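You operate a simulated robot arm through the tools that you are given. There is no shell and no other tool. Be economical: measure what you need, move in short steps, check, and stop when the job is done.

You are at the controls of a simulated robot arm. One attempt, no reset.

## Task
Take the jug with a green cap and put it on the worktop left of the sink. Then put the grey tub from the grey workbench top on the worktop left of the sink. Then put the wiping pad from the top of the short table on the low table top. Do these in the order given. Set down upright: jug with a green cap.

The check looks at the end state, three seconds after you hand in, the way a careful person would. Anything else that was tipped, shoved, dropped, spilled or broken makes it a failure. Lids that push on must go on centred and level and be pressed home; caps that screw on are set level and turned clockwise until they are tight.

## Robot
A 7-joint arm with a four-finger gripper on a trunk, on a base that drives. Base frame: it is fixed to the floor where the robot stands at the start and does not move with it; the origin is under the middle of the robot, x ahead of it, y to its left, z up; the surface under the hand at the start is at about z = 0.86. Lengths are in m, angles in rad, forces in N, time in s.
Its first joint turns from -1.204 to 3.002 rad. Places, roughly: low table top [-3.7, -1.3, 0.8]; wiping pad [-3, -3, 0.75]; worktop left of the sink [1.3, -1.5, 0.9]. Payload 3.67 kg.
Tool frame: the origin (TCP) lies between the finger pads and is the grasp point; the fingertips stand 0.028 m ahead of it; z points along the fingers, y is the line along which they close. The gripper opens to 0.112 m. The gripper's body begins 0.073 m behind the TCP.
Orientation is that of the tool frame in the base frame, as a unit quaternion [x, y, z, w]. With the fingers straight down and closing along the base's y, the tool's x points along the base's -x, its y along +y and its z along -z.

## Interface
- The arm moves only by the tool drive_tool. Its argument "rows" is a list of rows, each a list of 3 entries, a list of its own where there are three numbers: the shift along the tool's x, y, z in m, then the turn, a rotation vector about the tool's x, y, z in rad, then the closure, from 0 (fully open) to 1 (shut). In form: [[[tx, ty, tz], [ax, ay, az], grip], ...]. A call has 1 to 12 rows; each row is the pose to reach, as a shift and turn from the pose commanded when the call began, along the tool's axes at that moment. A row lasts 0.2 s, in which the tool goes at most 0.05 m and 0.15 rad; a call with a longer step from one row to the next is refused whole, and so is a gripper value outside its range. A pose out of reach is approached as far as the arm can. The call stops where the force on the tool passes 40 N (or 10 N more than at its start, if that is more) or the arm is blocked; 0.2 s more then pass. The fingers move at their own pace and stop on an object; they squeeze with about 39 N. The grip force told is the motor's: it shows also when the fingers shut on nothing. Time passes only in rows, and 0.2 s behind the last, so rows that repeat a pose let the fingers close. The reply holds the time, the measured pose of the TCP, the force on the tool along the base axes, the opening and the grip force, in the units named above and with some noise, with the torque about the TCP (base axes, N m) and any sound that the robot's microphone picked up.
- Cameras (640 x 400 px; columns grow to the right, rows downward): "scene" is now at [0.1445, -0.0162, 1.3458]; the picture's right is [-0.04, -1.00, -0.00], its down [-0.56, 0.02, -0.83] and it looks along [0.83, -0.03, -0.56] (base axes); focal length 274 px, centre (320, 200). "wrist" rides on the gripper at [0.06, -0.018, -0.104] in the tool frame; the picture's right is [0.29, 0.96, 0.00], its down [-0.80, 0.24, -0.55] and it looks along [-0.53, 0.16, 0.83] (tool axes); focal length 234 px, centre (320, 200). There is no depth. A picture from a camera that has moved, and an enlarged one, comes with that camera's place and axes in the base frame and with its lens.
- capture(camera): a new picture of that camera. It takes no simulated time.
- raise_lower(by): slides the trunk up (or, below 0, down) by that many m; the arm and the scene camera ride with it, the base frame stays. It gives what a move gives, with no picture.
- roll_base(legs): drives the robot by 1 to 6 legs, each [ahead, turn to the left] in m and rad, along the robot's own axes; the way and the turn of a leg run together, so that a leg with both is an arc; at most 1.5 m and 3.142 rad a leg. The arm and the cameras ride along, it lands a little off, and it stops where it bumps. It gives what a move gives.
- head_to(pan, tilt): turns the head with the scene camera to pan (to the left, within 1.501 rad either way) and tilt (down, from -0.506 to 1.204), counted from straight ahead of the robot. It gives what a move gives.
- zoom(camera, box): a new picture of the part [left, top, right, bottom] of that camera's present view, enlarged. It takes no simulated time.
- finish_job(): hands the job in; it is judged then, once.

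Work in short steps. Places have to be worked out from the pictures, the camera data and where the tool is seen: move nearer, look again, correct. Check each grasp and each placing, and mend what went wrong. You have 165 turns and 108 pictures in all, those below and enlarged ones among them. Open the gripper and draw the arm clear of the work before you hand the job in, unless the task says otherwise; then end with one line.

The tools are called by a JSON object that holds its "fn" and its "kwargs". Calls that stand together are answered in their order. drive_tool: Moves the arm, as the interface text tells. Its arguments: {"type":"object","properties":{"rows":{"type":"array","items":{"type":"array"}}},"required":["rows"]} The other tools are called the same way: raise_lower (by) slides the trunk up or down; roll_base (legs) drives the base; head_to (pan, tilt) turns the head that bears the scene camera; capture (camera) takes a picture; zoom (camera, box) takes an enlarged picture of a part of a camera's view; finish_job () hands the job in.

At the start:

```text
time_s: 0.0
ee_pos: [0.8339, -0.2931, 1.1949]
orientation: [0.0, 1.0, 0.0, 0.0]
contact_force: [0.1, 0.8, 0.1]
torque: [-0.01, -0.01, -0.01]
opening: 0.1119
gripper_force: 0.0
trunk travel left (down, up): [-0.475, 0.365]
robot x, y, heading: [0.0031, -0.0092, -0.0]
head pan, tilt: [-0.04, 0.599]
```

scene: 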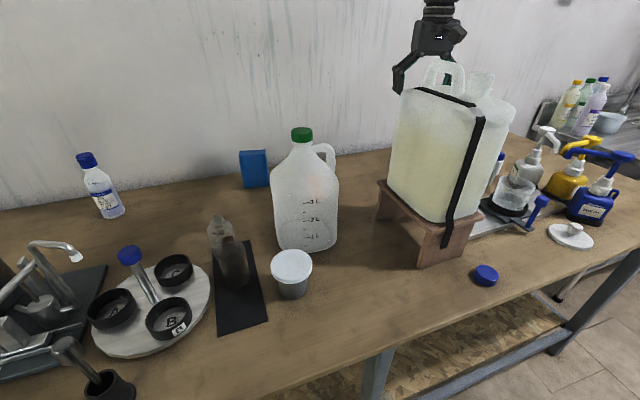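
wrist: 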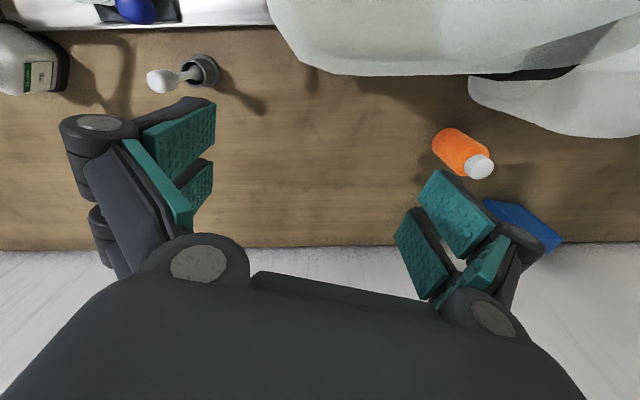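

The jug with the green cap is ahead on the brown bench. I'll look around first, to the right toward the worktop by the sink.

{"fn": "head_to", "kwargs": {"pan": -0.9, "tilt": 0.45}}

{"fn": "capture", "kwargs": {"camera": "scene"}}

{"fn": "head_to", "kwargs": {"pan": 1.2, "tilt": 0.4}}

{"fn": "capture", "kwargs": {"camera": "scene"}}

```text
time_s: 1.2
ee_pos: [0.8342, -0.2939, 1.1949]
orientation: [0.001, 1.0, -0.001, 0.0]
contact_force: [0.3, 0.6, 0.1]
torque: [-0.01, 0.0, 0.02]
opening: 0.1118
gripper_force: 0.1
trunk travel left (down, up): [-0.475, 0.365]
robot x, y, heading: [0.0031, -0.0094, 0.005]
head pan, tilt: [-0.901, 0.45]
```

```text
105 pictures are left
camera scene: at [0.1133, -0.0848, 1.3592], right [-0.78, -0.62, 0.0], down [-0.27, 0.34, -0.9], along [0.56, -0.7, -0.44], focal length 274 px, centre (320, 200)
```

scene: 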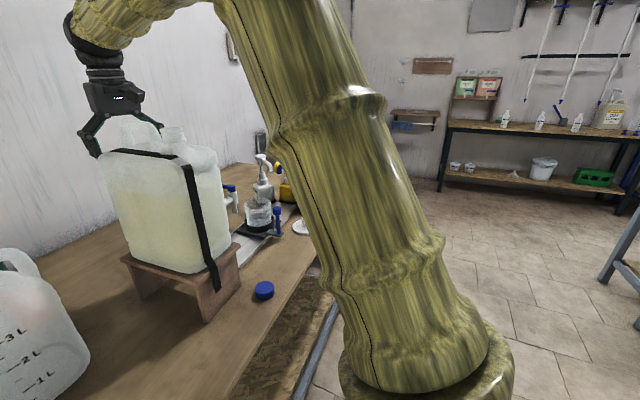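

```text
time_s: 3.2
ee_pos: [0.8336, -0.2924, 1.1955]
orientation: [-0.001, 1.0, 0.0, -0.001]
contact_force: [1.0, -0.4, 0.2]
torque: [-0.02, 0.0, 0.0]
opening: 0.1118
gripper_force: 0.1
trunk travel left (down, up): [-0.475, 0.365]
robot x, y, heading: [-0.0004, -0.0124, 0.001]
head pan, tilt: [1.201, 0.4]
```

```text
104 pictures are left
camera scene: at [0.0897, 0.0737, 1.3639], right [0.93, -0.36, 0.0], down [-0.14, -0.36, -0.92], along [0.33, 0.86, -0.39], focal length 274 px, centre (320, 200)
```

scene: 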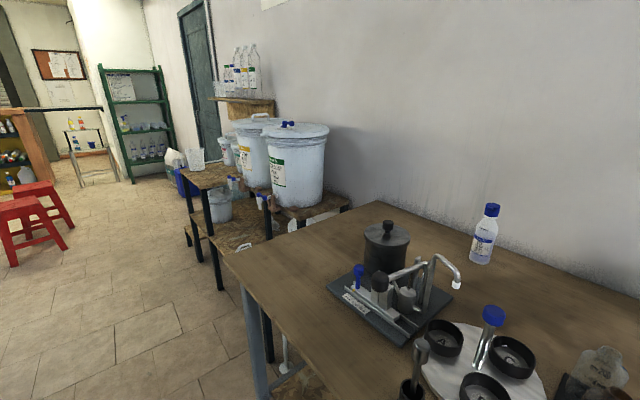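

Next I'll zoom in on the jug and its handle, and look to the far right over the arm.

{"fn": "head_to", "kwargs": {"pan": 0.0, "tilt": 0.6}}

{"fn": "zoom", "kwargs": {"camera": "scene", "box": [220, 100, 420, 300]}}

{"fn": "head_to", "kwargs": {"pan": -0.5, "tilt": 0.35}}

{"fn": "capture", "kwargs": {"camera": "scene"}}

{"fn": "head_to", "kwargs": {"pan": -1.5, "tilt": 0.3}}

{"fn": "capture", "kwargs": {"camera": "scene"}}

```text
time_s: 4.6
ee_pos: [0.8338, -0.2934, 1.1951]
orientation: [0.0, 1.0, 0.0, 0.0]
contact_force: [0.3, -0.3, 0.1]
torque: [-0.03, 0.0, -0.04]
opening: 0.1119
gripper_force: 0.1
trunk travel left (down, up): [-0.475, 0.365]
robot x, y, heading: [0.005, -0.0146, -0.003]
head pan, tilt: [0.0, 0.6]
```

```text
2.00 times, centred on (320, 200) of scene
camera zoom: at [0.1445, -0.0126, 1.3457], right [0.0, -1.0, 0.0], down [-0.56, 0.0, -0.83], along [0.83, 0.0, -0.56], focal length 548 px, centre (320, 200)
```

zoom: 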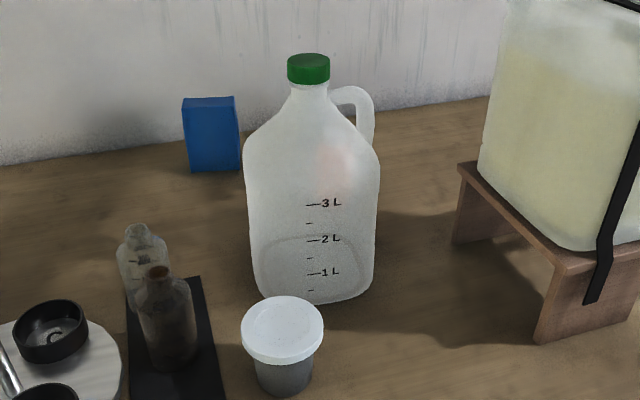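

```text
time_s: 5.5
ee_pos: [0.8345, -0.2933, 1.1956]
orientation: [0.0, 1.0, 0.0, 0.0]
contact_force: [0.4, 0.3, 0.0]
torque: [-0.03, 0.02, 0.04]
opening: 0.1119
gripper_force: 0.0
trunk travel left (down, up): [-0.475, 0.365]
robot x, y, heading: [0.0043, -0.0114, -0.001]
head pan, tilt: [-0.499, 0.351]
```

```text
102 pictures are left
camera scene: at [0.1379, -0.0572, 1.3684], right [-0.48, -0.88, 0.0], down [-0.3, 0.16, -0.94], along [0.82, -0.45, -0.34], focal length 274 px, centre (320, 200)
```

scene: 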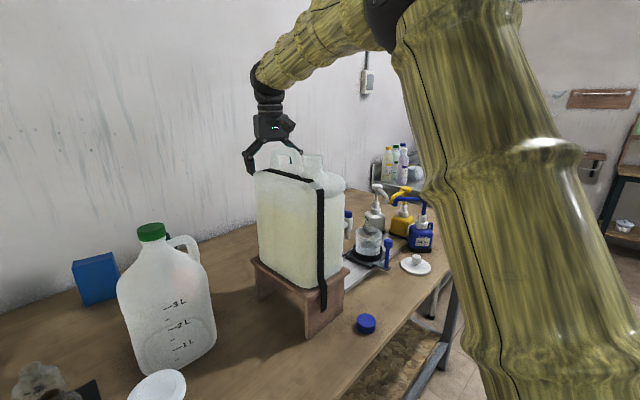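

```text
time_s: 6.8
ee_pos: [0.8332, -0.2935, 1.1953]
orientation: [0.001, 1.0, 0.0, 0.0]
contact_force: [-0.2, -0.3, 0.0]
torque: [0.04, 0.0, -0.01]
opening: 0.1118
gripper_force: 0.0
trunk travel left (down, up): [-0.475, 0.365]
robot x, y, heading: [0.0048, -0.0079, -0.005]
head pan, tilt: [-1.499, 0.3]
```

```text
101 pictures are left
camera scene: at [0.0629, -0.1058, 1.3731], right [-1.0, -0.07, 0.0], down [-0.02, 0.3, -0.96], along [0.07, -0.95, -0.3], focal length 274 px, centre (320, 200)
```

scene: 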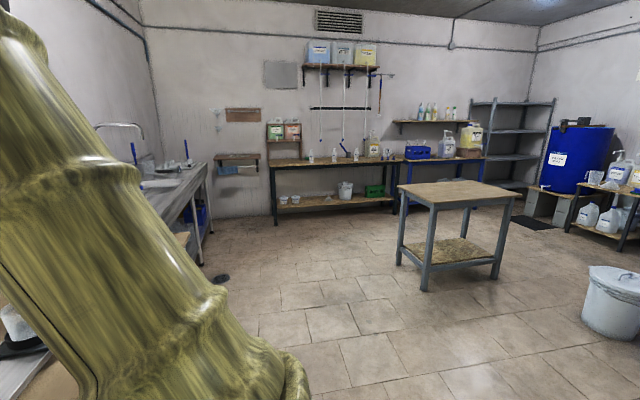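

The jug is at about (0.72, 0.0), its cap top near z 1.13. I'll raise the tool off the container and go above the jug, a little short of it, to see where the handle points.

{"fn": "drive_tool", "kwargs": {"rows": [[[0, 0, -0.05], [0, 0, 0], 0], [[0, 0, -0.1], [0, 0, 0], 0], [[0, 0, -0.13], [0, 0, 0], 0], [[0.02, 0.045, -0.13], [0, 0, 0], 0], [[0.04, 0.09, -0.13], [0, 0, 0], 0], [[0.06, 0.135, -0.13], [0, 0, 0], 0], [[0.08, 0.18, -0.13], [0, 0, 0], 0], [[0.1, 0.225, -0.13], [0, 0, 0], 0], [[0.12, 0.265, -0.13], [0, 0, 0], 0], [[0.14, 0.293, -0.13], [0, 0, 0], 0], [[0.14, 0.293, -0.13], [0, 0, 0], 0]]}}

{"fn": "capture", "kwargs": {"camera": "wrist"}}

{"fn": "head_to", "kwargs": {"pan": 0.0, "tilt": 0.6}}

{"fn": "capture", "kwargs": {"camera": "scene"}}

```text
time_s: 9.2
ee_pos: [0.6951, -0.0013, 1.3243]
orientation: [0.0, 1.0, 0.0, 0.0]
contact_force: [-0.2, -0.5, 0.0]
torque: [0.04, 0.0, -0.02]
opening: 0.1119
gripper_force: 0.0
trunk travel left (down, up): [-0.475, 0.365]
robot x, y, heading: [0.0036, -0.0077, 0.001]
head pan, tilt: [-1.499, 0.3]
```

```text
100 pictures are left
camera wrist: at [0.6344, -0.0209, 1.43], right [-0.29, 0.96, 0.0], down [0.8, 0.24, 0.55], along [0.53, 0.16, -0.83], focal length 234 px, centre (320, 200)
```

wrist: 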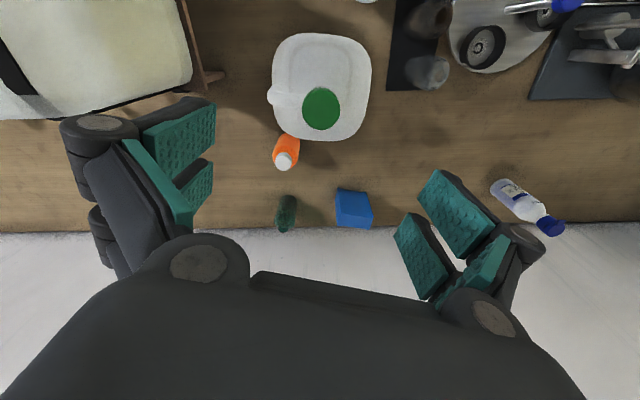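

```text
time_s: 10.8
ee_pos: [0.6947, -0.0003, 1.3239]
orientation: [0.0, 1.0, 0.0, 0.0]
contact_force: [0.4, -0.5, -0.1]
torque: [0.04, -0.04, 0.02]
opening: 0.1118
gripper_force: 0.1
trunk travel left (down, up): [-0.475, 0.365]
robot x, y, heading: [0.0041, -0.0149, -0.002]
head pan, tilt: [0.0, 0.6]
```

```text
99 pictures are left
camera scene: at [0.1445, -0.0125, 1.3457], right [0.0, -1.0, 0.0], down [-0.56, 0.0, -0.83], along [0.83, 0.0, -0.56], focal length 274 px, centre (320, 200)
```

scene: 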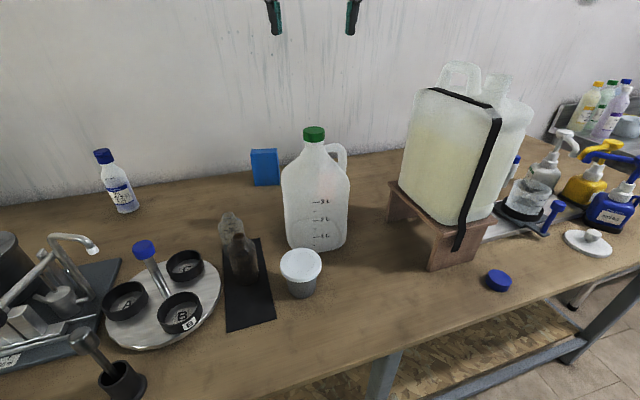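

The cap centre is at about (0.695, 0.0), top near z 1.14, and the handle points along -y. I'll turn the tool 90° so the fingers close along x and clear the handle.

{"fn": "drive_tool", "kwargs": {"rows": [[[0, 0, 0], [0, 0, 0.15], 0], [[0, 0, 0], [0, 0, 0.3], 0], [[0, 0, 0], [0, 0, 0.45], 0], [[0, 0, 0], [0, 0, 0.6], 0], [[0, 0, 0], [0, 0, 0.75], 0], [[0, 0, 0], [0, 0, 0.9], 0], [[0, 0, 0], [0, 0, 1.05], 0], [[0, 0, 0], [0, 0, 1.2], 0], [[0, 0, 0], [0, 0, 1.35], 0], [[0, 0, 0], [0, 0, 1.5], 0], [[0, 0, 0], [0, 0, 1.571], 0], [[0, 0, 0], [0, 0, 1.571], 0]]}}

{"fn": "capture", "kwargs": {"camera": "wrist"}}

```text
time_s: 13.6
ee_pos: [0.7008, -0.0407, 1.3381]
orientation: [0.714, 0.699, 0.027, -0.032]
contact_force: [0.3, 0.1, -0.1]
torque: [0.0, -0.01, -0.01]
opening: 0.1122
gripper_force: 0.1
trunk travel left (down, up): [-0.475, 0.365]
robot x, y, heading: [0.0047, -0.0135, 0.006]
head pan, tilt: [0.0, 0.6]
stopped in row 12: the arm was blocked; the commanded pose is now the measured one
```

```text
98 pictures are left
camera wrist: at [0.6847, 0.0096, 1.4487], right [0.96, 0.27, 0.02], down [0.23, -0.85, 0.48], along [0.14, -0.46, -0.88], focal length 234 px, centre (320, 200)
```

wrist: 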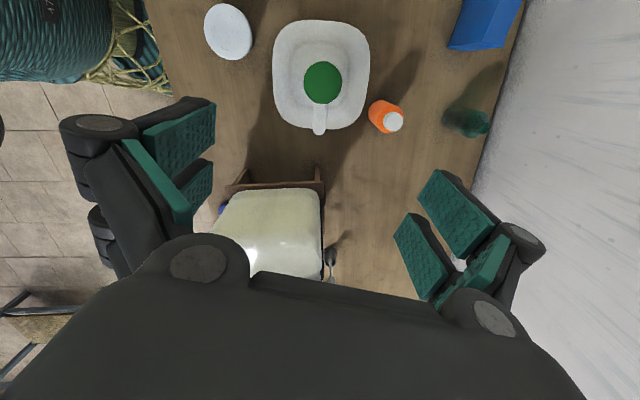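

That direction hits a joint limit. I'll turn back and try the other way.

{"fn": "drive_tool", "kwargs": {"rows": [[[0.01, 0, 0], [0.0057, -0.0067, -0.149], 0], [[0.02, 0, 0], [0.0113, -0.0134, -0.298], 0], [[0.03, 0, 0.014], [0.017, -0.02, -0.446], 0], [[0.041, -0.006, 0.014], [0.0226, -0.0267, -0.595], 0], [[0.041, -0.006, 0.014], [0.0283, -0.033, -0.744], 0], [[0.041, -0.006, 0.014], [0.034, -0.04, -0.893], 0], [[0.041, -0.006, 0.014], [0.04, -0.047, -1.042], 0], [[0.041, -0.006, 0.014], [0.045, -0.0535, -1.19], 0], [[0.041, -0.006, 0.014], [0.051, -0.06, -1.339], 0], [[0.041, -0.006, 0.014], [0.0565, -0.067, -1.488], 0], [[0.041, -0.006, 0.014], [0.06, -0.071, -1.592], 0]]}}

{"fn": "drive_tool", "kwargs": {"rows": [[[0, 0, 0], [0, 0, -0.15], 0], [[0, 0, 0], [0, 0, -0.3], 0], [[0, 0, 0], [0, 0, -0.45], 0], [[0, 0, 0], [0, 0, -0.6], 0], [[0, 0, 0], [0, 0, -0.75], 0], [[0, 0, 0], [0, 0, -0.9], 0], [[0, 0, 0], [0, 0, -1.05], 0], [[0, 0, 0], [0, 0, -1.2], 0], [[0, 0, 0], [0, 0, -1.35], 0], [[0, 0, 0], [0, 0, -1.5], 0], [[0, 0, 0], [0, 0, -1.571], 0], [[0, 0, 0], [0, 0, -1.571], 0]]}}

{"fn": "capture", "kwargs": {"camera": "wrist"}}

```text
time_s: 16.0
ee_pos: [0.6949, 0.0056, 1.327]
orientation: [-0.002, 1.0, -0.004, 0.0]
contact_force: [0.1, 0.7, 0.7]
torque: [-0.01, -0.01, 0.01]
opening: 0.112
gripper_force: 0.1
trunk travel left (down, up): [-0.475, 0.365]
robot x, y, heading: [0.0048, -0.0109, 0.005]
head pan, tilt: [0.0, 0.6]
```

```text
time_s: 18.6
ee_pos: [0.6954, 0.0058, 1.3269]
orientation: [0.709, -0.705, 0.002, 0.003]
contact_force: [-0.4, -0.7, -0.5]
torque: [0.0, 0.01, -0.02]
opening: 0.112
gripper_force: 0.1
trunk travel left (down, up): [-0.475, 0.365]
robot x, y, heading: [0.0022, -0.0112, 0.0]
head pan, tilt: [0.0, 0.6]
```

```text
97 pictures are left
camera wrist: at [0.7129, -0.0548, 1.4331], right [-0.96, -0.29, 0.0], down [-0.24, 0.8, 0.55], along [-0.16, 0.52, -0.84], focal length 234 px, centre (320, 200)
```

wrist: 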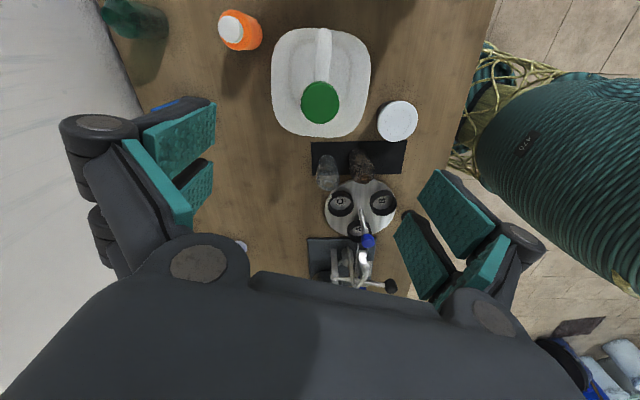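

The handle now lies along the tool's fore-aft axis and the fingers close along x. I'll descend over the cap so the TCP is at about z 1.12.

{"fn": "drive_tool", "kwargs": {"rows": [[[0.009, 0, 0.04], [0, 0, 0], 0], [[0.009, 0, 0.09], [0, 0, 0], 0], [[0.009, 0, 0.13], [0, 0, 0], 0], [[0.009, 0, 0.16], [0, 0, 0], 0], [[0.009, 0, 0.185], [0, 0, 0], 0], [[0.009, 0, 0.205], [0, 0, 0], 0], [[0.009, 0, 0.205], [0, 0, 0], 0]]}}

{"fn": "capture", "kwargs": {"camera": "scene"}}

```text
time_s: 20.2
ee_pos: [0.6954, -0.004, 1.1213]
orientation: [0.708, -0.707, 0.003, 0.003]
contact_force: [-0.6, -0.6, 1.0]
torque: [-0.03, 0.02, 0.03]
opening: 0.1118
gripper_force: 0.0
trunk travel left (down, up): [-0.475, 0.365]
robot x, y, heading: [0.0045, -0.0091, 0.003]
head pan, tilt: [0.0, 0.6]
```

```text
96 pictures are left
camera scene: at [0.1443, -0.0126, 1.3457], right [0.0, -1.0, 0.0], down [-0.56, 0.0, -0.83], along [0.83, 0.0, -0.56], focal length 274 px, centre (320, 200)
```

scene: 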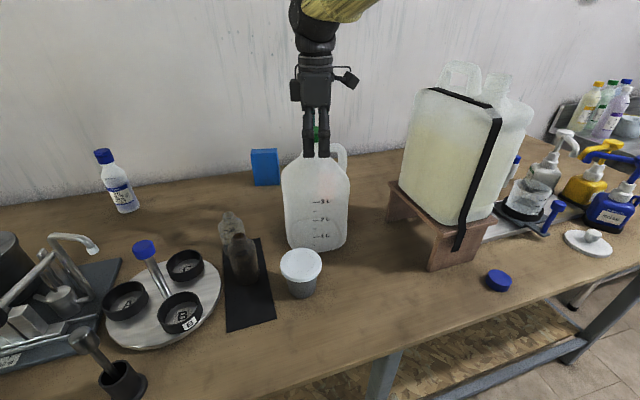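

The fingers straddle the cap with nothing touched, so I'll close.

{"fn": "drive_tool", "kwargs": {"rows": [[[0, 0, 0], [0, 0, 0], 1], [[0, 0, 0], [0, 0, 0], 1], [[0, 0, 0], [0, 0, 0], 1], [[0, 0, 0], [0, 0, 0], 1]]}}

{"fn": "drive_tool", "kwargs": {"rows": [[[0, 0, -0.01], [0, 0, 0], 1], [[0, 0, -0.02], [0, 0, 0], 1], [[0, 0, -0.03], [0, 0, 0], 1], [[0, 0, -0.03], [0, 0, 0], 1], [[0, 0, -0.03], [0, 0, 0], 1]]}}

{"fn": "zoom", "kwargs": {"camera": "scene", "box": [220, 100, 420, 300]}}

```text
time_s: 21.2
ee_pos: [0.6964, -0.0037, 1.123]
orientation: [0.708, -0.706, 0.003, 0.0]
contact_force: [6.1, 0.1, 18.6]
torque: [0.07, -0.47, 0.0]
opening: 0.0415
gripper_force: 39.6
trunk travel left (down, up): [-0.475, 0.365]
robot x, y, heading: [0.0014, -0.013, 0.0]
head pan, tilt: [0.0, 0.6]
```

```text
time_s: 22.4
ee_pos: [0.6932, -0.0047, 1.152]
orientation: [0.707, -0.707, 0.003, 0.003]
contact_force: [0.7, 0.1, -1.1]
torque: [0.01, 0.01, 0.0]
opening: 0.0404
gripper_force: 38.7
trunk travel left (down, up): [-0.475, 0.365]
robot x, y, heading: [0.0035, -0.0131, 0.003]
head pan, tilt: [0.0, 0.6]
```

```text
2.00 times, centred on (320, 200) of scene
camera zoom: at [0.1445, -0.0125, 1.3457], right [0.0, -1.0, 0.0], down [-0.57, 0.0, -0.82], along [0.82, 0.0, -0.57], focal length 548 px, centre (320, 200)
```

zoom: 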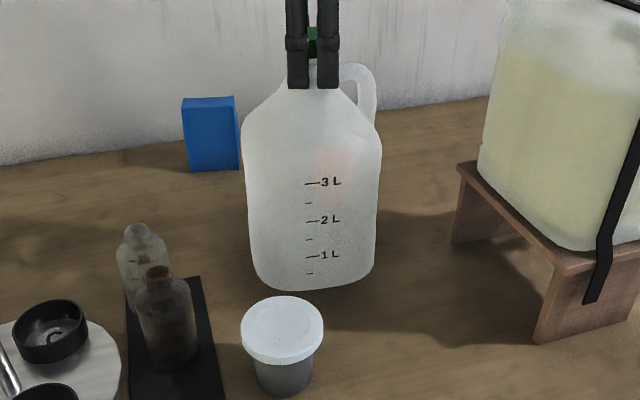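

The jug is held and light. I'll lift it 0.2 m and draw it in toward the robot.

{"fn": "drive_tool", "kwargs": {"rows": [[[0, 0, -0.04], [0, 0, 0], 1], [[0, 0, -0.08], [0, 0, 0], 1], [[0, 0, -0.12], [0, 0, 0], 1], [[0, 0, -0.16], [0, 0, 0], 1], [[0, 0, -0.2], [0, 0, 0], 1], [[0, 0.04, -0.2], [0, 0, 0], 1], [[0, 0.08, -0.2], [0, 0, 0], 1], [[0, 0.12, -0.2], [0, 0, 0], 1], [[0, 0.16, -0.2], [0, 0, 0], 1], [[0, 0.2, -0.2], [0, 0, 0], 1]]}}

{"fn": "roll_base", "kwargs": {"legs": [[-0.45, 0]]}}

{"fn": "capture", "kwargs": {"camera": "scene"}}

```text
time_s: 24.6
ee_pos: [0.4951, -0.0062, 1.3534]
orientation: [0.707, -0.707, 0.002, 0.001]
contact_force: [-0.3, -0.4, -1.4]
torque: [0.02, 0.0, -0.02]
opening: 0.0401
gripper_force: 38.5
trunk travel left (down, up): [-0.475, 0.365]
robot x, y, heading: [0.0012, -0.0144, 0.003]
head pan, tilt: [0.0, 0.6]
```

```text
time_s: 27.3
ee_pos: [0.0406, -0.0036, 1.353]
orientation: [0.708, -0.707, 0.003, 0.002]
contact_force: [-0.1, 0.3, -2.1]
torque: [0.01, 0.0, 0.0]
opening: 0.0399
gripper_force: 38.9
trunk travel left (down, up): [-0.475, 0.365]
robot x, y, heading: [-0.4547, -0.0106, 0.002]
head pan, tilt: [0.0, 0.6]
```

```text
94 pictures are left
camera scene: at [-0.312, -0.0125, 1.3458], right [0.0, -1.0, 0.0], down [-0.56, 0.0, -0.83], along [0.83, 0.0, -0.56], focal length 274 px, centre (320, 200)
```

scene: 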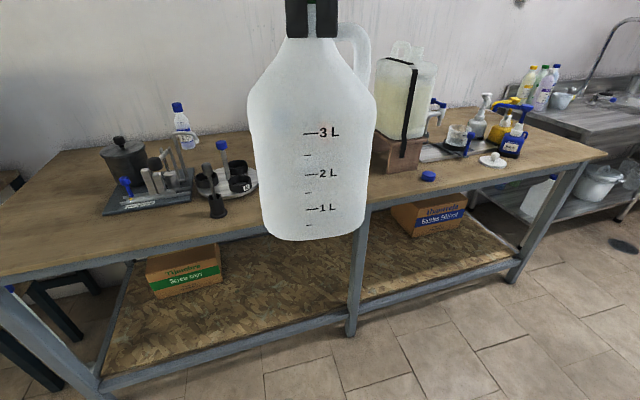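

The path along the bench is clear, so I'll turn right and drive toward the sink counter.

{"fn": "roll_base", "kwargs": {"legs": [[0, -1.09], [1.4, 0]]}}

{"fn": "head_to", "kwargs": {"pan": 0.7, "tilt": 0.5}}

{"fn": "capture", "kwargs": {"camera": "scene"}}

```text
time_s: 37.0
ee_pos: [0.4191, -1.6868, 1.3512]
orientation: [-0.236, 0.972, -0.001, -0.003]
contact_force: [-0.3, -0.2, -0.7]
torque: [-0.01, 0.01, 0.04]
opening: 0.0399
gripper_force: 38.7
trunk travel left (down, up): [-0.475, 0.365]
robot x, y, heading: [0.1867, -1.2545, -1.094]
head pan, tilt: [0.0, 0.6]
```

```text
time_s: 38.1
ee_pos: [0.4174, -1.6863, 1.3529]
orientation: [-0.236, 0.972, -0.001, -0.003]
contact_force: [0.0, 0.9, -0.9]
torque: [-0.02, 0.01, 0.03]
opening: 0.0397
gripper_force: 39.2
trunk travel left (down, up): [-0.475, 0.365]
robot x, y, heading: [0.1857, -1.2538, -1.097]
head pan, tilt: [0.7, 0.499]
```

```text
93 pictures are left
camera scene: at [0.2955, -1.3325, 1.3548], right [-0.39, -0.92, 0.0], down [-0.44, 0.19, -0.88], along [0.81, -0.34, -0.48], focal length 274 px, centre (320, 200)
```

scene: 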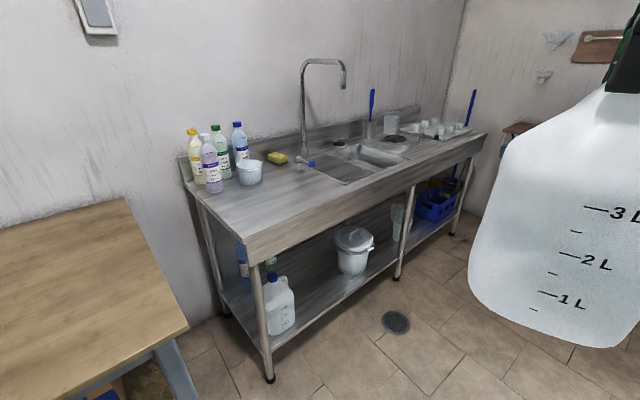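

The free area left of the sink is in front of the pot and bottles. I estimate a jug spot at (1.17, -1.62). I'll drive to a stance facing the counter.

{"fn": "roll_base", "kwargs": {"legs": [[0, 0.03], [0.68, 0], [0, 1.41]]}}

{"fn": "head_to", "kwargs": {"pan": 0.0, "tilt": 0.75}}

{"fn": "capture", "kwargs": {"camera": "scene"}}

{"fn": "capture", "kwargs": {"camera": "wrist"}}

```text
time_s: 45.6
ee_pos: [0.9757, -1.6733, 1.3519]
orientation: [0.817, -0.576, 0.003, 0.002]
contact_force: [0.3, 0.0, -1.5]
torque: [-0.02, 0.0, 0.0]
opening: 0.0396
gripper_force: 39.2
trunk travel left (down, up): [-0.475, 0.365]
robot x, y, heading: [0.5159, -1.8436, 0.341]
head pan, tilt: [0.7, 0.499]
```

```text
time_s: 46.7
ee_pos: [0.9757, -1.6736, 1.3524]
orientation: [0.817, -0.577, 0.003, 0.003]
contact_force: [-0.5, -0.4, -1.8]
torque: [0.0, 0.02, 0.03]
opening: 0.0398
gripper_force: 39.1
trunk travel left (down, up): [-0.475, 0.365]
robot x, y, heading: [0.5153, -1.846, 0.34]
head pan, tilt: [0.0, 0.75]
```

```text
92 pictures are left
camera scene: at [0.6429, -1.8022, 1.3328], right [0.33, -0.94, 0.0], down [-0.64, -0.23, -0.73], along [0.69, 0.24, -0.68], focal length 274 px, centre (320, 200)
```

scene: 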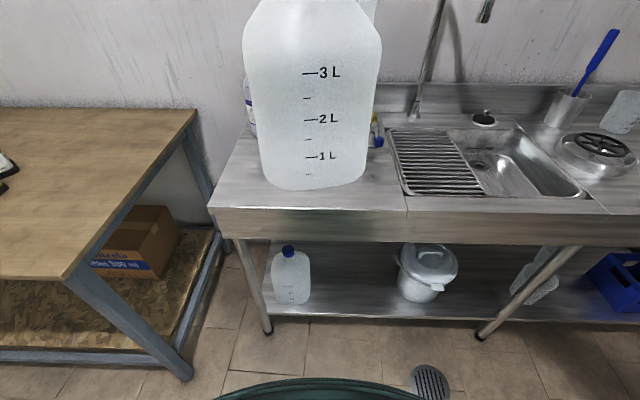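

```text
91 pictures are left
camera wrist: at [1.0126, -1.7252, 1.4585], right [-0.81, -0.59, 0.0], down [-0.49, 0.67, 0.55], along [-0.33, 0.44, -0.84], focal length 234 px, centre (320, 200)
```

wrist: 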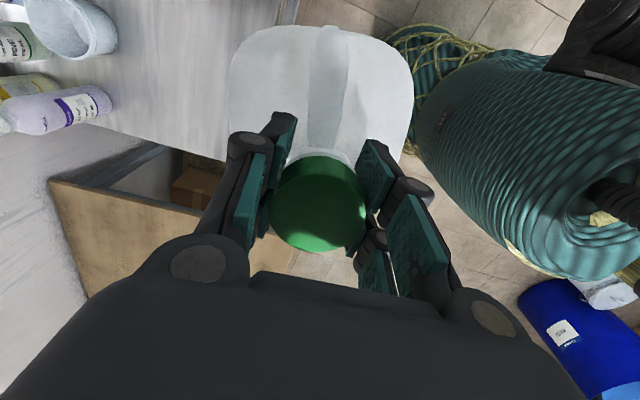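

The spot at (1.22, -1.64) is free. I'll extend over it, then lower part of the way.

{"fn": "drive_tool", "kwargs": {"rows": [[[0.008, -0.04, 0], [0, 0, 0], 1], [[0.016, -0.08, 0], [0, 0, 0], 1], [[0.024, -0.12, 0], [0, 0, 0], 1], [[0.032, -0.16, 0], [0, 0, 0], 1], [[0.04, -0.2, 0], [0, 0, 0], 1], [[0.047, -0.242, 0], [0, 0, 0], 1], [[0.047, -0.242, 0.04], [0, 0, 0], 1], [[0.047, -0.242, 0.08], [0, 0, 0], 1], [[0.047, -0.242, 0.12], [0, 0, 0], 1], [[0.047, -0.242, 0.15], [0, 0, 0], 1], [[0.047, -0.242, 0.15], [0, 0, 0], 1]]}}

{"fn": "capture", "kwargs": {"camera": "scene"}}

```text
time_s: 49.1
ee_pos: [1.2201, -1.6394, 1.2033]
orientation: [0.817, -0.577, 0.002, 0.0]
contact_force: [0.2, 1.0, -1.1]
torque: [-0.01, 0.01, -0.01]
opening: 0.0396
gripper_force: 38.4
trunk travel left (down, up): [-0.475, 0.365]
robot x, y, heading: [0.5148, -1.8432, 0.34]
head pan, tilt: [0.0, 0.75]
```

```text
90 pictures are left
camera scene: at [0.6427, -1.8023, 1.3329], right [0.33, -0.94, 0.0], down [-0.64, -0.23, -0.73], along [0.69, 0.24, -0.68], focal length 274 px, centre (320, 200)
```

scene: 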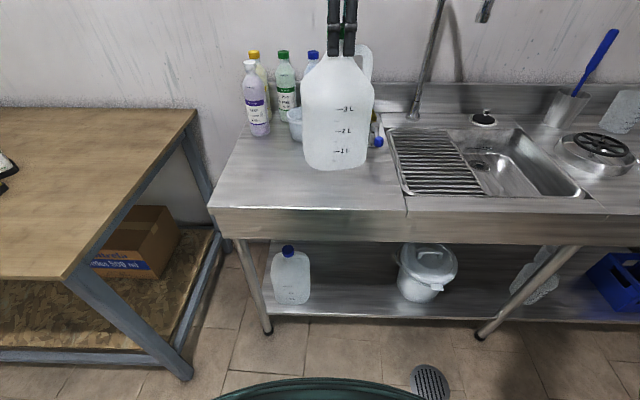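

It's well placed over clear worktop. I'll lower gently and watch the force.

{"fn": "drive_tool", "kwargs": {"rows": [[[0, 0, 0.015], [0, 0, 0], 1], [[0, 0, 0.03], [0, 0, 0], 1], [[0, 0, 0.033], [0, 0, 0], 1]]}}

{"fn": "drive_tool", "kwargs": {"rows": [[[0, 0, 0.004], [0, 0, 0], 1], [[0, 0, 0.006], [0, 0, 0], 1]]}}

```text
time_s: 49.9
ee_pos: [1.2208, -1.638, 1.169]
orientation: [0.817, -0.577, 0.003, 0.002]
contact_force: [0.5, 0.2, -1.8]
torque: [0.03, 0.02, -0.02]
opening: 0.0396
gripper_force: 39.0
trunk travel left (down, up): [-0.475, 0.365]
robot x, y, heading: [0.5124, -1.8449, 0.34]
head pan, tilt: [0.0, 0.75]
```

```text
time_s: 50.5
ee_pos: [1.2189, -1.6393, 1.1637]
orientation: [0.817, -0.576, 0.003, 0.002]
contact_force: [0.3, -0.3, -0.9]
torque: [0.07, -0.01, 0.0]
opening: 0.0395
gripper_force: 38.8
trunk travel left (down, up): [-0.475, 0.365]
robot x, y, heading: [0.5149, -1.8465, 0.341]
head pan, tilt: [0.0, 0.75]
```

Not touching clearly yet; I'll go a few millimetres lower.

{"fn": "drive_tool", "kwargs": {"rows": [[[0, 0, 0.003], [0, 0, 0], 1], [[0, 0, 0.004], [0, 0, 0], 1]]}}

{"fn": "drive_tool", "kwargs": {"rows": [[[0, 0, 0.003], [0, 0, 0], 1], [[0, 0, 0.004], [0, 0, 0], 1]]}}

{"fn": "zoom", "kwargs": {"camera": "scene", "box": [220, 20, 420, 220]}}

```text
time_s: 51.1
ee_pos: [1.2202, -1.6383, 1.16]
orientation: [0.817, -0.576, 0.004, 0.002]
contact_force: [-0.2, -0.6, -1.3]
torque: [-0.02, -0.01, 0.02]
opening: 0.0399
gripper_force: 38.9
trunk travel left (down, up): [-0.475, 0.365]
robot x, y, heading: [0.5151, -1.845, 0.337]
head pan, tilt: [0.0, 0.75]
```

```text
time_s: 51.7
ee_pos: [1.2203, -1.6379, 1.1541]
orientation: [0.817, -0.576, 0.003, 0.002]
contact_force: [-0.4, 0.3, -0.9]
torque: [0.02, -0.02, -0.02]
opening: 0.0395
gripper_force: 38.6
trunk travel left (down, up): [-0.475, 0.365]
robot x, y, heading: [0.5157, -1.8482, 0.341]
head pan, tilt: [0.0, 0.75]
```

```text
2.00 times, centred on (320, 120) of scene
camera zoom: at [0.643, -1.8022, 1.3328], right [0.33, -0.94, 0.0], down [-0.64, -0.23, -0.73], along [0.69, 0.24, -0.68], focal length 548 px, centre (320, 360)
```

zoom: 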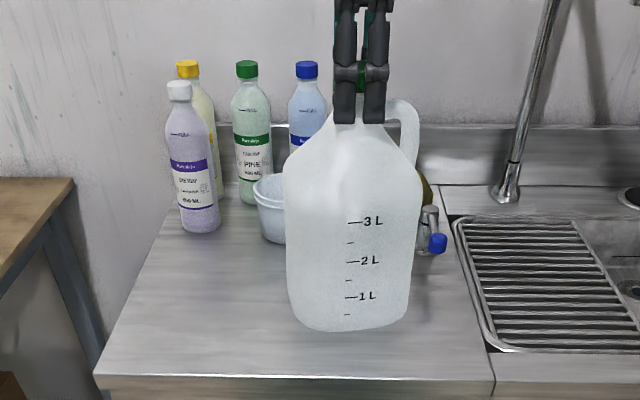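

Clearance to the pot and the vial is fine (about 0.17 m centre to centre). I'll keep lowering.

{"fn": "drive_tool", "kwargs": {"rows": [[[0, 0, 0.004], [0, 0, 0], 1], [[0, 0, 0.005], [0, 0, 0], 1]]}}

{"fn": "drive_tool", "kwargs": {"rows": [[[0, 0, 0.004], [0, 0, 0], 1], [[0, 0, 0.005], [0, 0, 0], 1]]}}

{"fn": "drive_tool", "kwargs": {"rows": [[[0, 0, 0.004], [0, 0, 0], 1], [[0, 0, 0.005], [0, 0, 0], 1]]}}

```text
time_s: 52.3
ee_pos: [1.2197, -1.6389, 1.1511]
orientation: [0.817, -0.576, 0.003, 0.002]
contact_force: [0.2, 1.1, -1.5]
torque: [0.0, -0.01, -0.01]
opening: 0.0397
gripper_force: 38.8
trunk travel left (down, up): [-0.475, 0.365]
robot x, y, heading: [0.5123, -1.8438, 0.341]
head pan, tilt: [0.0, 0.75]
```

```text
time_s: 52.9
ee_pos: [1.2208, -1.6386, 1.1467]
orientation: [0.817, -0.576, 0.003, 0.002]
contact_force: [-0.4, 0.6, -1.3]
torque: [-0.01, -0.01, 0.02]
opening: 0.0396
gripper_force: 39.1
trunk travel left (down, up): [-0.475, 0.365]
robot x, y, heading: [0.5134, -1.8432, 0.341]
head pan, tilt: [0.0, 0.75]
```

```text
time_s: 53.5
ee_pos: [1.2203, -1.638, 1.1412]
orientation: [0.817, -0.577, 0.003, 0.002]
contact_force: [0.5, -0.1, -0.2]
torque: [0.0, -0.01, 0.0]
opening: 0.0395
gripper_force: 39.3
trunk travel left (down, up): [-0.475, 0.365]
robot x, y, heading: [0.5169, -1.844, 0.339]
head pan, tilt: [0.0, 0.75]
```

The force has dropped slightly. I'll go another few millimetres.

{"fn": "drive_tool", "kwargs": {"rows": [[[0, 0, 0.003], [0, 0, 0], 1], [[0, 0, 0.003], [0, 0, 0], 1]]}}

{"fn": "drive_tool", "kwargs": {"rows": [[[0, 0, 0.003], [0, 0, 0], 1], [[0, 0, 0.003], [0, 0, 0], 1]]}}

{"fn": "zoom", "kwargs": {"camera": "scene", "box": [220, 20, 420, 220]}}

```text
time_s: 54.1
ee_pos: [1.2207, -1.6385, 1.1377]
orientation: [0.817, -0.576, 0.003, 0.002]
contact_force: [-0.2, -0.1, -0.8]
torque: [-0.03, -0.02, 0.02]
opening: 0.0396
gripper_force: 38.9
trunk travel left (down, up): [-0.475, 0.365]
robot x, y, heading: [0.5151, -1.8447, 0.344]
head pan, tilt: [0.0, 0.75]
```

```text
time_s: 54.7
ee_pos: [1.2196, -1.6374, 1.1347]
orientation: [0.817, -0.577, 0.003, 0.002]
contact_force: [0.4, 0.3, -0.4]
torque: [0.0, -0.02, -0.04]
opening: 0.0396
gripper_force: 39.2
trunk travel left (down, up): [-0.475, 0.365]
robot x, y, heading: [0.5119, -1.8455, 0.337]
head pan, tilt: [0.0, 0.75]
```

```text
2.00 times, centred on (320, 120) of scene
camera zoom: at [0.643, -1.8022, 1.3328], right [0.33, -0.94, 0.0], down [-0.64, -0.23, -0.73], along [0.69, 0.24, -0.68], focal length 548 px, centre (320, 360)
```

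zoom: 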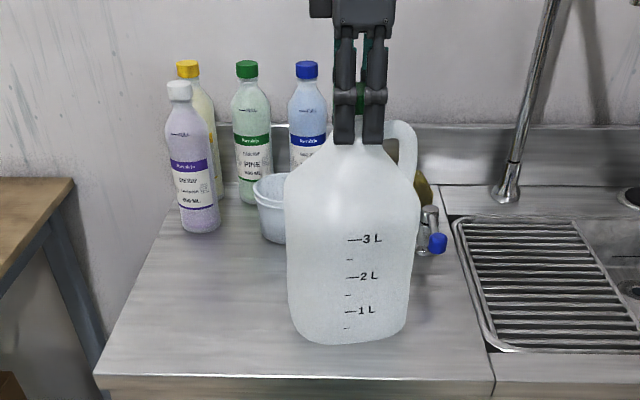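

The jug is still coming down freely, so the worktop is lower than 0.87. Continuing.

{"fn": "drive_tool", "kwargs": {"rows": [[[0, 0, 0.004], [0, 0, 0], 1], [[0, 0, 0.004], [0, 0, 0], 1]]}}

{"fn": "drive_tool", "kwargs": {"rows": [[[0, 0, 0.004], [0, 0, 0], 1], [[0, 0, 0.004], [0, 0, 0], 1]]}}

{"fn": "drive_tool", "kwargs": {"rows": [[[0, 0, 0.004], [0, 0, 0], 1], [[0, 0, 0.004], [0, 0, 0], 1]]}}

```text
time_s: 55.3
ee_pos: [1.2201, -1.6378, 1.1309]
orientation: [0.817, -0.576, 0.002, 0.002]
contact_force: [0.9, 0.1, -1.1]
torque: [-0.01, 0.01, 0.0]
opening: 0.0398
gripper_force: 38.8
trunk travel left (down, up): [-0.475, 0.365]
robot x, y, heading: [0.5118, -1.8444, 0.339]
head pan, tilt: [0.0, 0.75]
```

```text
time_s: 55.9
ee_pos: [1.22, -1.6377, 1.1265]
orientation: [0.817, -0.577, 0.003, 0.002]
contact_force: [0.1, -0.1, -1.8]
torque: [0.02, -0.01, 0.05]
opening: 0.0396
gripper_force: 38.9
trunk travel left (down, up): [-0.475, 0.365]
robot x, y, heading: [0.5165, -1.8457, 0.34]
head pan, tilt: [0.0, 0.75]
```

```text
time_s: 56.5
ee_pos: [1.2198, -1.6385, 1.125]
orientation: [0.817, -0.576, 0.004, -0.001]
contact_force: [2.9, 3.2, 20.3]
torque: [0.01, 0.1, -0.03]
opening: 0.04
gripper_force: 38.9
trunk travel left (down, up): [-0.475, 0.365]
robot x, y, heading: [0.5155, -1.8426, 0.337]
head pan, tilt: [0.0, 0.75]
```

Contact at TCP z 1.125, so the worktop is at about 0.862. I'll open and rise straight up.

{"fn": "drive_tool", "kwargs": {"rows": [[[0, 0, -0.002], [0, 0, 0], 1], [[0, 0, -0.002], [0, 0, 0], 0.3], [[0, 0, -0.002], [0, 0, 0], 0], [[0, 0, -0.002], [0, 0, 0], 0], [[0, 0, -0.03], [0, 0, 0], 0], [[0, 0, -0.07], [0, 0, 0], 0], [[0, 0, -0.11], [0, 0, 0], 0], [[0, 0, -0.15], [0, 0, 0], 0], [[0, 0, -0.2], [0, 0, 0], 0]]}}

{"fn": "capture", "kwargs": {"camera": "scene"}}

```text
time_s: 58.5
ee_pos: [1.2187, -1.6364, 1.3227]
orientation: [0.817, -0.576, 0.004, 0.002]
contact_force: [-0.5, 0.4, 0.0]
torque: [0.02, 0.0, -0.01]
opening: 0.1121
gripper_force: 0.1
trunk travel left (down, up): [-0.475, 0.365]
robot x, y, heading: [0.5149, -1.8458, 0.333]
head pan, tilt: [0.0, 0.75]
```

```text
87 pictures are left
camera scene: at [0.6422, -1.802, 1.3328], right [0.33, -0.94, 0.0], down [-0.64, -0.23, -0.73], along [0.69, 0.24, -0.68], focal length 274 px, centre (320, 200)
```

scene: 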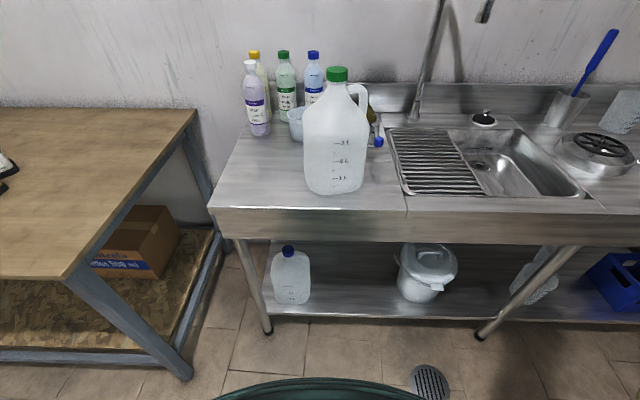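

The jug stands upright and free. I'll draw the arm in, back off and look around the room for the grey tub and the tables.

{"fn": "drive_tool", "kwargs": {"rows": [[[0, 0.05, 0], [0, 0, 0], 0], [[0, 0.1, 0], [0, 0, 0], 0], [[0, 0.15, 0], [0, 0, 0], 0], [[0, 0.2, 0], [0, 0, 0], 0], [[0, 0.25, 0], [0, 0, 0], 0]]}}

{"fn": "roll_base", "kwargs": {"legs": [[-0.5, 0], [0, 1.8]]}}

{"fn": "head_to", "kwargs": {"pan": 0.8, "tilt": 0.3}}

{"fn": "capture", "kwargs": {"camera": "scene"}}

{"fn": "head_to", "kwargs": {"pan": 0.0, "tilt": 0.3}}

{"fn": "capture", "kwargs": {"camera": "scene"}}

```text
time_s: 59.7
ee_pos: [0.9823, -1.7232, 1.3216]
orientation: [0.816, -0.578, 0.003, 0.001]
contact_force: [-0.8, -1.0, -0.4]
torque: [0.06, -0.02, 0.02]
opening: 0.1119
gripper_force: 0.0
trunk travel left (down, up): [-0.475, 0.365]
robot x, y, heading: [0.5141, -1.8494, 0.34]
head pan, tilt: [0.0, 0.75]
```

```text
time_s: 67.0
ee_pos: [-0.1886, -1.5857, 1.3206]
orientation: [0.958, 0.287, 0.003, -0.001]
contact_force: [-0.1, 0.1, -0.3]
torque: [0.01, -0.01, 0.03]
opening: 0.112
gripper_force: 0.1
trunk travel left (down, up): [-0.475, 0.365]
robot x, y, heading: [0.0488, -2.011, 2.147]
head pan, tilt: [0.0, 0.75]
```

```text
time_s: 68.2
ee_pos: [-0.1878, -1.5848, 1.3213]
orientation: [0.958, 0.287, 0.003, 0.0]
contact_force: [-0.8, -0.9, -0.2]
torque: [-0.01, -0.02, 0.0]
opening: 0.1121
gripper_force: 0.1
trunk travel left (down, up): [-0.475, 0.365]
robot x, y, heading: [0.043, -2.0113, 2.153]
head pan, tilt: [0.799, 0.3]
```

```text
86 pictures are left
camera scene: at [-0.0715, -1.9522, 1.3731], right [0.19, 0.98, 0.0], down [0.29, -0.06, -0.96], along [-0.94, 0.18, -0.3], focal length 274 px, centre (320, 200)
```

scene: 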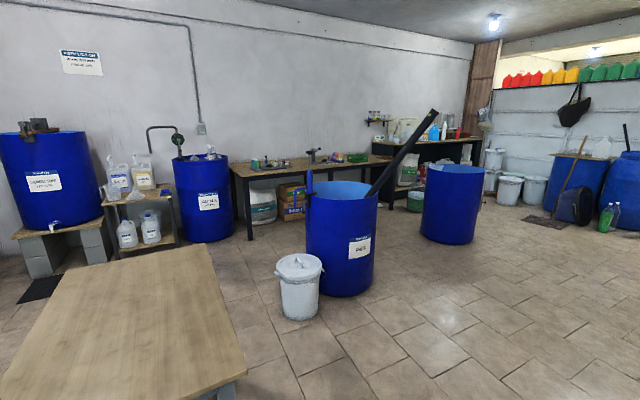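

```text
time_s: 69.3
ee_pos: [-0.1874, -1.5856, 1.3216]
orientation: [0.958, 0.287, 0.003, -0.001]
contact_force: [0.2, 0.2, 0.3]
torque: [0.0, -0.03, -0.01]
opening: 0.1123
gripper_force: 0.1
trunk travel left (down, up): [-0.475, 0.365]
robot x, y, heading: [0.0439, -2.0095, 2.155]
head pan, tilt: [0.0, 0.3]
```

```text
85 pictures are left
camera scene: at [-0.0312, -1.8919, 1.3732], right [0.84, 0.55, 0.0], down [0.16, -0.25, -0.96], along [-0.53, 0.8, -0.3], focal length 274 px, centre (320, 200)
```

scene: 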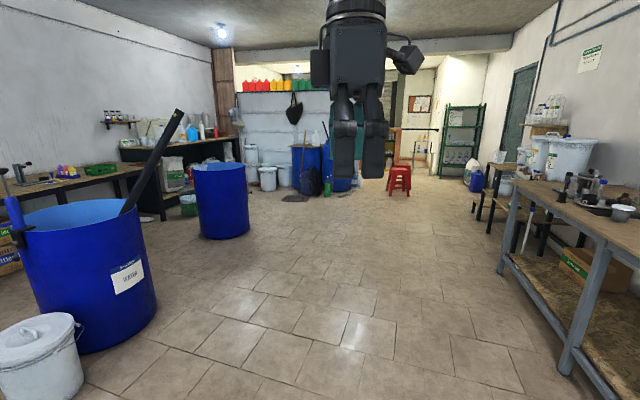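

The grey-legged bench we started at holds the tub with a white lid. I'll zoom on that bench and on the low and short tables.

{"fn": "head_to", "kwargs": {"pan": -0.6, "tilt": 0.3}}

{"fn": "zoom", "kwargs": {"camera": "scene", "box": [200, 100, 640, 350]}}

{"fn": "head_to", "kwargs": {"pan": 0.9, "tilt": 0.3}}

{"fn": "zoom", "kwargs": {"camera": "scene", "box": [80, 100, 280, 240]}}

{"fn": "zoom", "kwargs": {"camera": "scene", "box": [240, 80, 500, 240]}}

```text
time_s: 70.3
ee_pos: [-0.1876, -1.5862, 1.3213]
orientation: [0.958, 0.287, 0.003, -0.001]
contact_force: [-0.6, -0.4, 0.1]
torque: [0.0, 0.01, 0.01]
opening: 0.1122
gripper_force: 0.0
trunk travel left (down, up): [-0.475, 0.365]
robot x, y, heading: [0.0464, -2.0138, 2.153]
head pan, tilt: [-0.6, 0.3]
```

```text
1.45 times, centred on (420, 225) of scene
camera zoom: at [0.0218, -1.8766, 1.3732], right [1.0, -0.02, 0.0], down [-0.01, -0.3, -0.96], along [0.02, 0.95, -0.3], focal length 398 px, centre (174, 164)
```

zoom: 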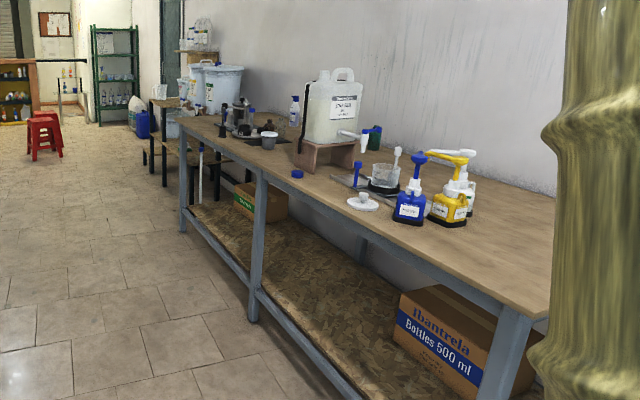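

```text
time_s: 71.9
ee_pos: [-0.1871, -1.5862, 1.321]
orientation: [0.958, 0.287, 0.004, -0.001]
contact_force: [-0.1, 0.6, 0.1]
torque: [0.05, 0.02, -0.03]
opening: 0.1121
gripper_force: 0.1
trunk travel left (down, up): [-0.475, 0.365]
robot x, y, heading: [0.0439, -2.014, 2.153]
head pan, tilt: [0.901, 0.3]
```

```text
2.86 times, centred on (180, 170) of scene
camera zoom: at [-0.0728, -1.9616, 1.3732], right [0.09, 1.0, 0.0], down [0.29, -0.03, -0.96], along [-0.95, 0.09, -0.3], focal length 782 px, centre (720, 286)
```

zoom: 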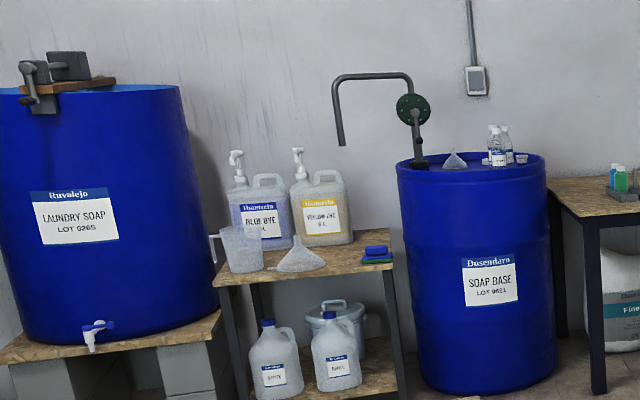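

```text
2.46 times, centred on (370, 160) of scene
camera zoom: at [-0.0728, -1.9616, 1.3732], right [0.09, 1.0, 0.0], down [0.29, -0.03, -0.96], along [-0.95, 0.09, -0.3], focal length 674 px, centre (197, 298)
```

zoom: 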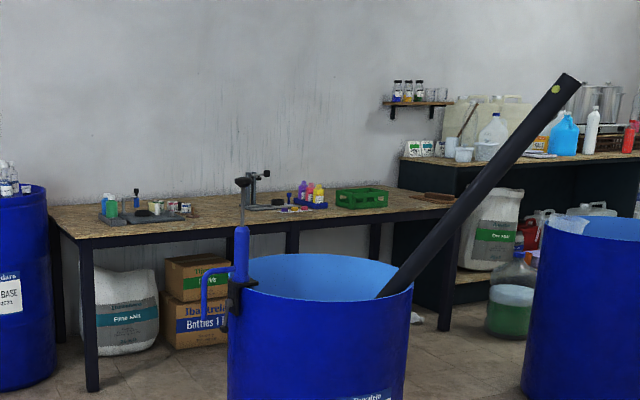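

The tub I want is the grey one with a white lid on the starting bench. I'll drive back to that bench.

{"fn": "roll_base", "kwargs": {"legs": [[0, -0.414], [1.4, 0], [0.34, 0], [0, -1.41]]}}

{"fn": "head_to", "kwargs": {"pan": 0.0, "tilt": 0.7}}

{"fn": "capture", "kwargs": {"camera": "scene"}}

```text
time_s: 85.3
ee_pos: [0.2346, -0.1765, 1.3212]
orientation: [0.815, -0.58, 0.003, 0.001]
contact_force: [-0.4, -0.8, -0.2]
torque: [0.0, 0.0, 0.0]
opening: 0.1119
gripper_force: 0.0
trunk travel left (down, up): [-0.475, 0.365]
robot x, y, heading: [-0.2341, -0.2963, 0.333]
head pan, tilt: [0.901, 0.3]
```

```text
time_s: 86.5
ee_pos: [0.2354, -0.1777, 1.321]
orientation: [0.815, -0.58, 0.003, 0.003]
contact_force: [-0.4, 0.0, -0.3]
torque: [-0.02, -0.01, 0.03]
opening: 0.1119
gripper_force: 0.1
trunk travel left (down, up): [-0.475, 0.365]
robot x, y, heading: [-0.2369, -0.2994, 0.333]
head pan, tilt: [0.0, 0.7]
```

```text
81 pictures are left
camera scene: at [-0.1039, -0.2548, 1.3371], right [0.33, -0.94, 0.0], down [-0.61, -0.21, -0.77], along [0.72, 0.25, -0.64], focal length 274 px, centre (320, 200)
```

scene: 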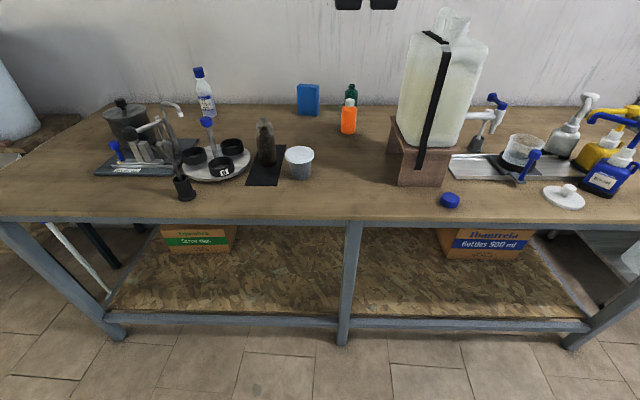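

I'll roll forward to reach and view the tub closely.

{"fn": "roll_base", "kwargs": {"legs": [[0.24, 0]]}}

{"fn": "head_to", "kwargs": {"pan": 0.0, "tilt": 0.8}}

{"fn": "zoom", "kwargs": {"camera": "scene", "box": [200, 80, 400, 205]}}

```text
time_s: 88.3
ee_pos: [0.4638, -0.0979, 1.3204]
orientation: [0.815, -0.58, 0.003, 0.002]
contact_force: [-0.5, 0.2, 0.0]
torque: [-0.04, 0.09, -0.01]
opening: 0.1119
gripper_force: 0.1
trunk travel left (down, up): [-0.475, 0.365]
robot x, y, heading: [-0.0089, -0.2171, 0.334]
head pan, tilt: [0.0, 0.7]
```

```text
time_s: 89.0
ee_pos: [0.4615, -0.0983, 1.321]
orientation: [0.815, -0.58, 0.003, 0.002]
contact_force: [-0.4, -0.9, 0.2]
torque: [0.02, -0.02, -0.03]
opening: 0.1117
gripper_force: 0.0
trunk travel left (down, up): [-0.475, 0.365]
robot x, y, heading: [-0.0073, -0.2154, 0.335]
head pan, tilt: [0.0, 0.799]
```

```text
3.20 times, centred on (300, 142) of scene
camera zoom: at [0.1183, -0.1781, 1.3289], right [0.33, -0.95, 0.0], down [-0.68, -0.23, -0.7], along [0.66, 0.23, -0.72], focal length 876 px, centre (384, 384)
```

zoom: 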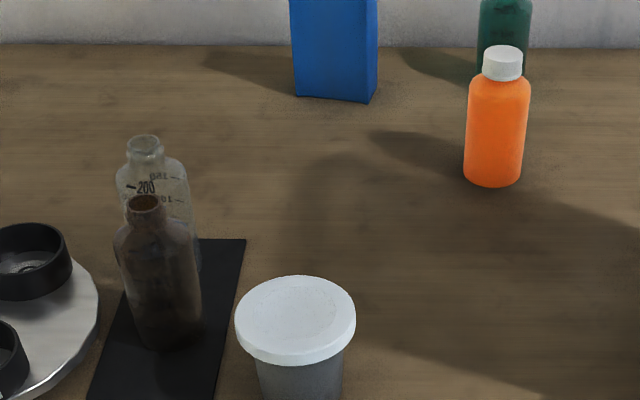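

The tub's lid top is at about (0.521, 0.024, 0.94), with the dark bottle 0.11 m to its left. Closing along the robot's fore-aft line avoids the bottle. I'll move above it and check with the wrist camera.

{"fn": "drive_tool", "kwargs": {"rows": [[[-0.03, -0.03, 0], [0, 0, 0], 0], [[-0.06, -0.06, 0], [0, 0, 0], 0], [[-0.096, -0.0966, 0], [0, 0, 0], 0], [[-0.096, -0.0966, 0.04], [0, 0, 0], 0], [[-0.096, -0.0966, 0.08], [0, 0, 0], 0], [[-0.096, -0.0966, 0.12], [0, 0, 0], 0], [[-0.096, -0.0966, 0.17], [0, 0, 0], 0], [[-0.096, -0.0966, 0.19], [0, 0, 0], 0], [[-0.096, -0.0966, 0.19], [0, 0, 0], 0]]}}

{"fn": "capture", "kwargs": {"camera": "wrist"}}

{"fn": "capture", "kwargs": {"camera": "scene"}}

```text
refused: row 3 steps farther than a row can; nothing moved
```

```text
79 pictures are left
camera wrist: at [0.4977, -0.1504, 1.4272], right [-0.81, -0.59, 0.0], down [-0.49, 0.68, 0.55], along [-0.32, 0.44, -0.84], focal length 234 px, centre (320, 200)
```

wrist: 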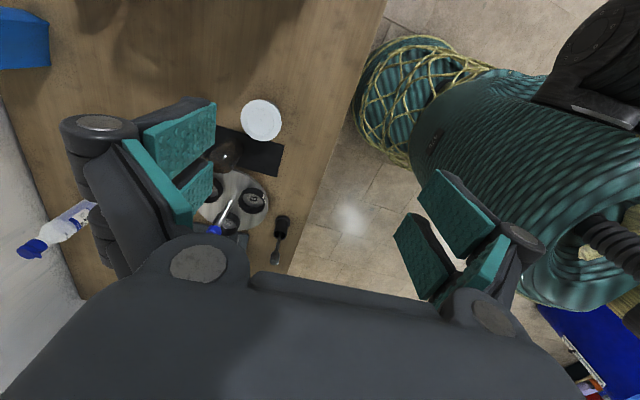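

```text
78 pictures are left
camera scene: at [0.1183, -0.1781, 1.3289], right [0.33, -0.95, 0.0], down [-0.68, -0.23, -0.7], along [0.66, 0.23, -0.72], focal length 274 px, centre (320, 200)
```

scene: 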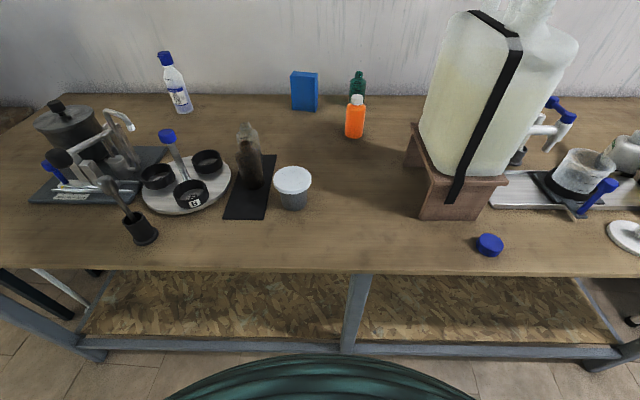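

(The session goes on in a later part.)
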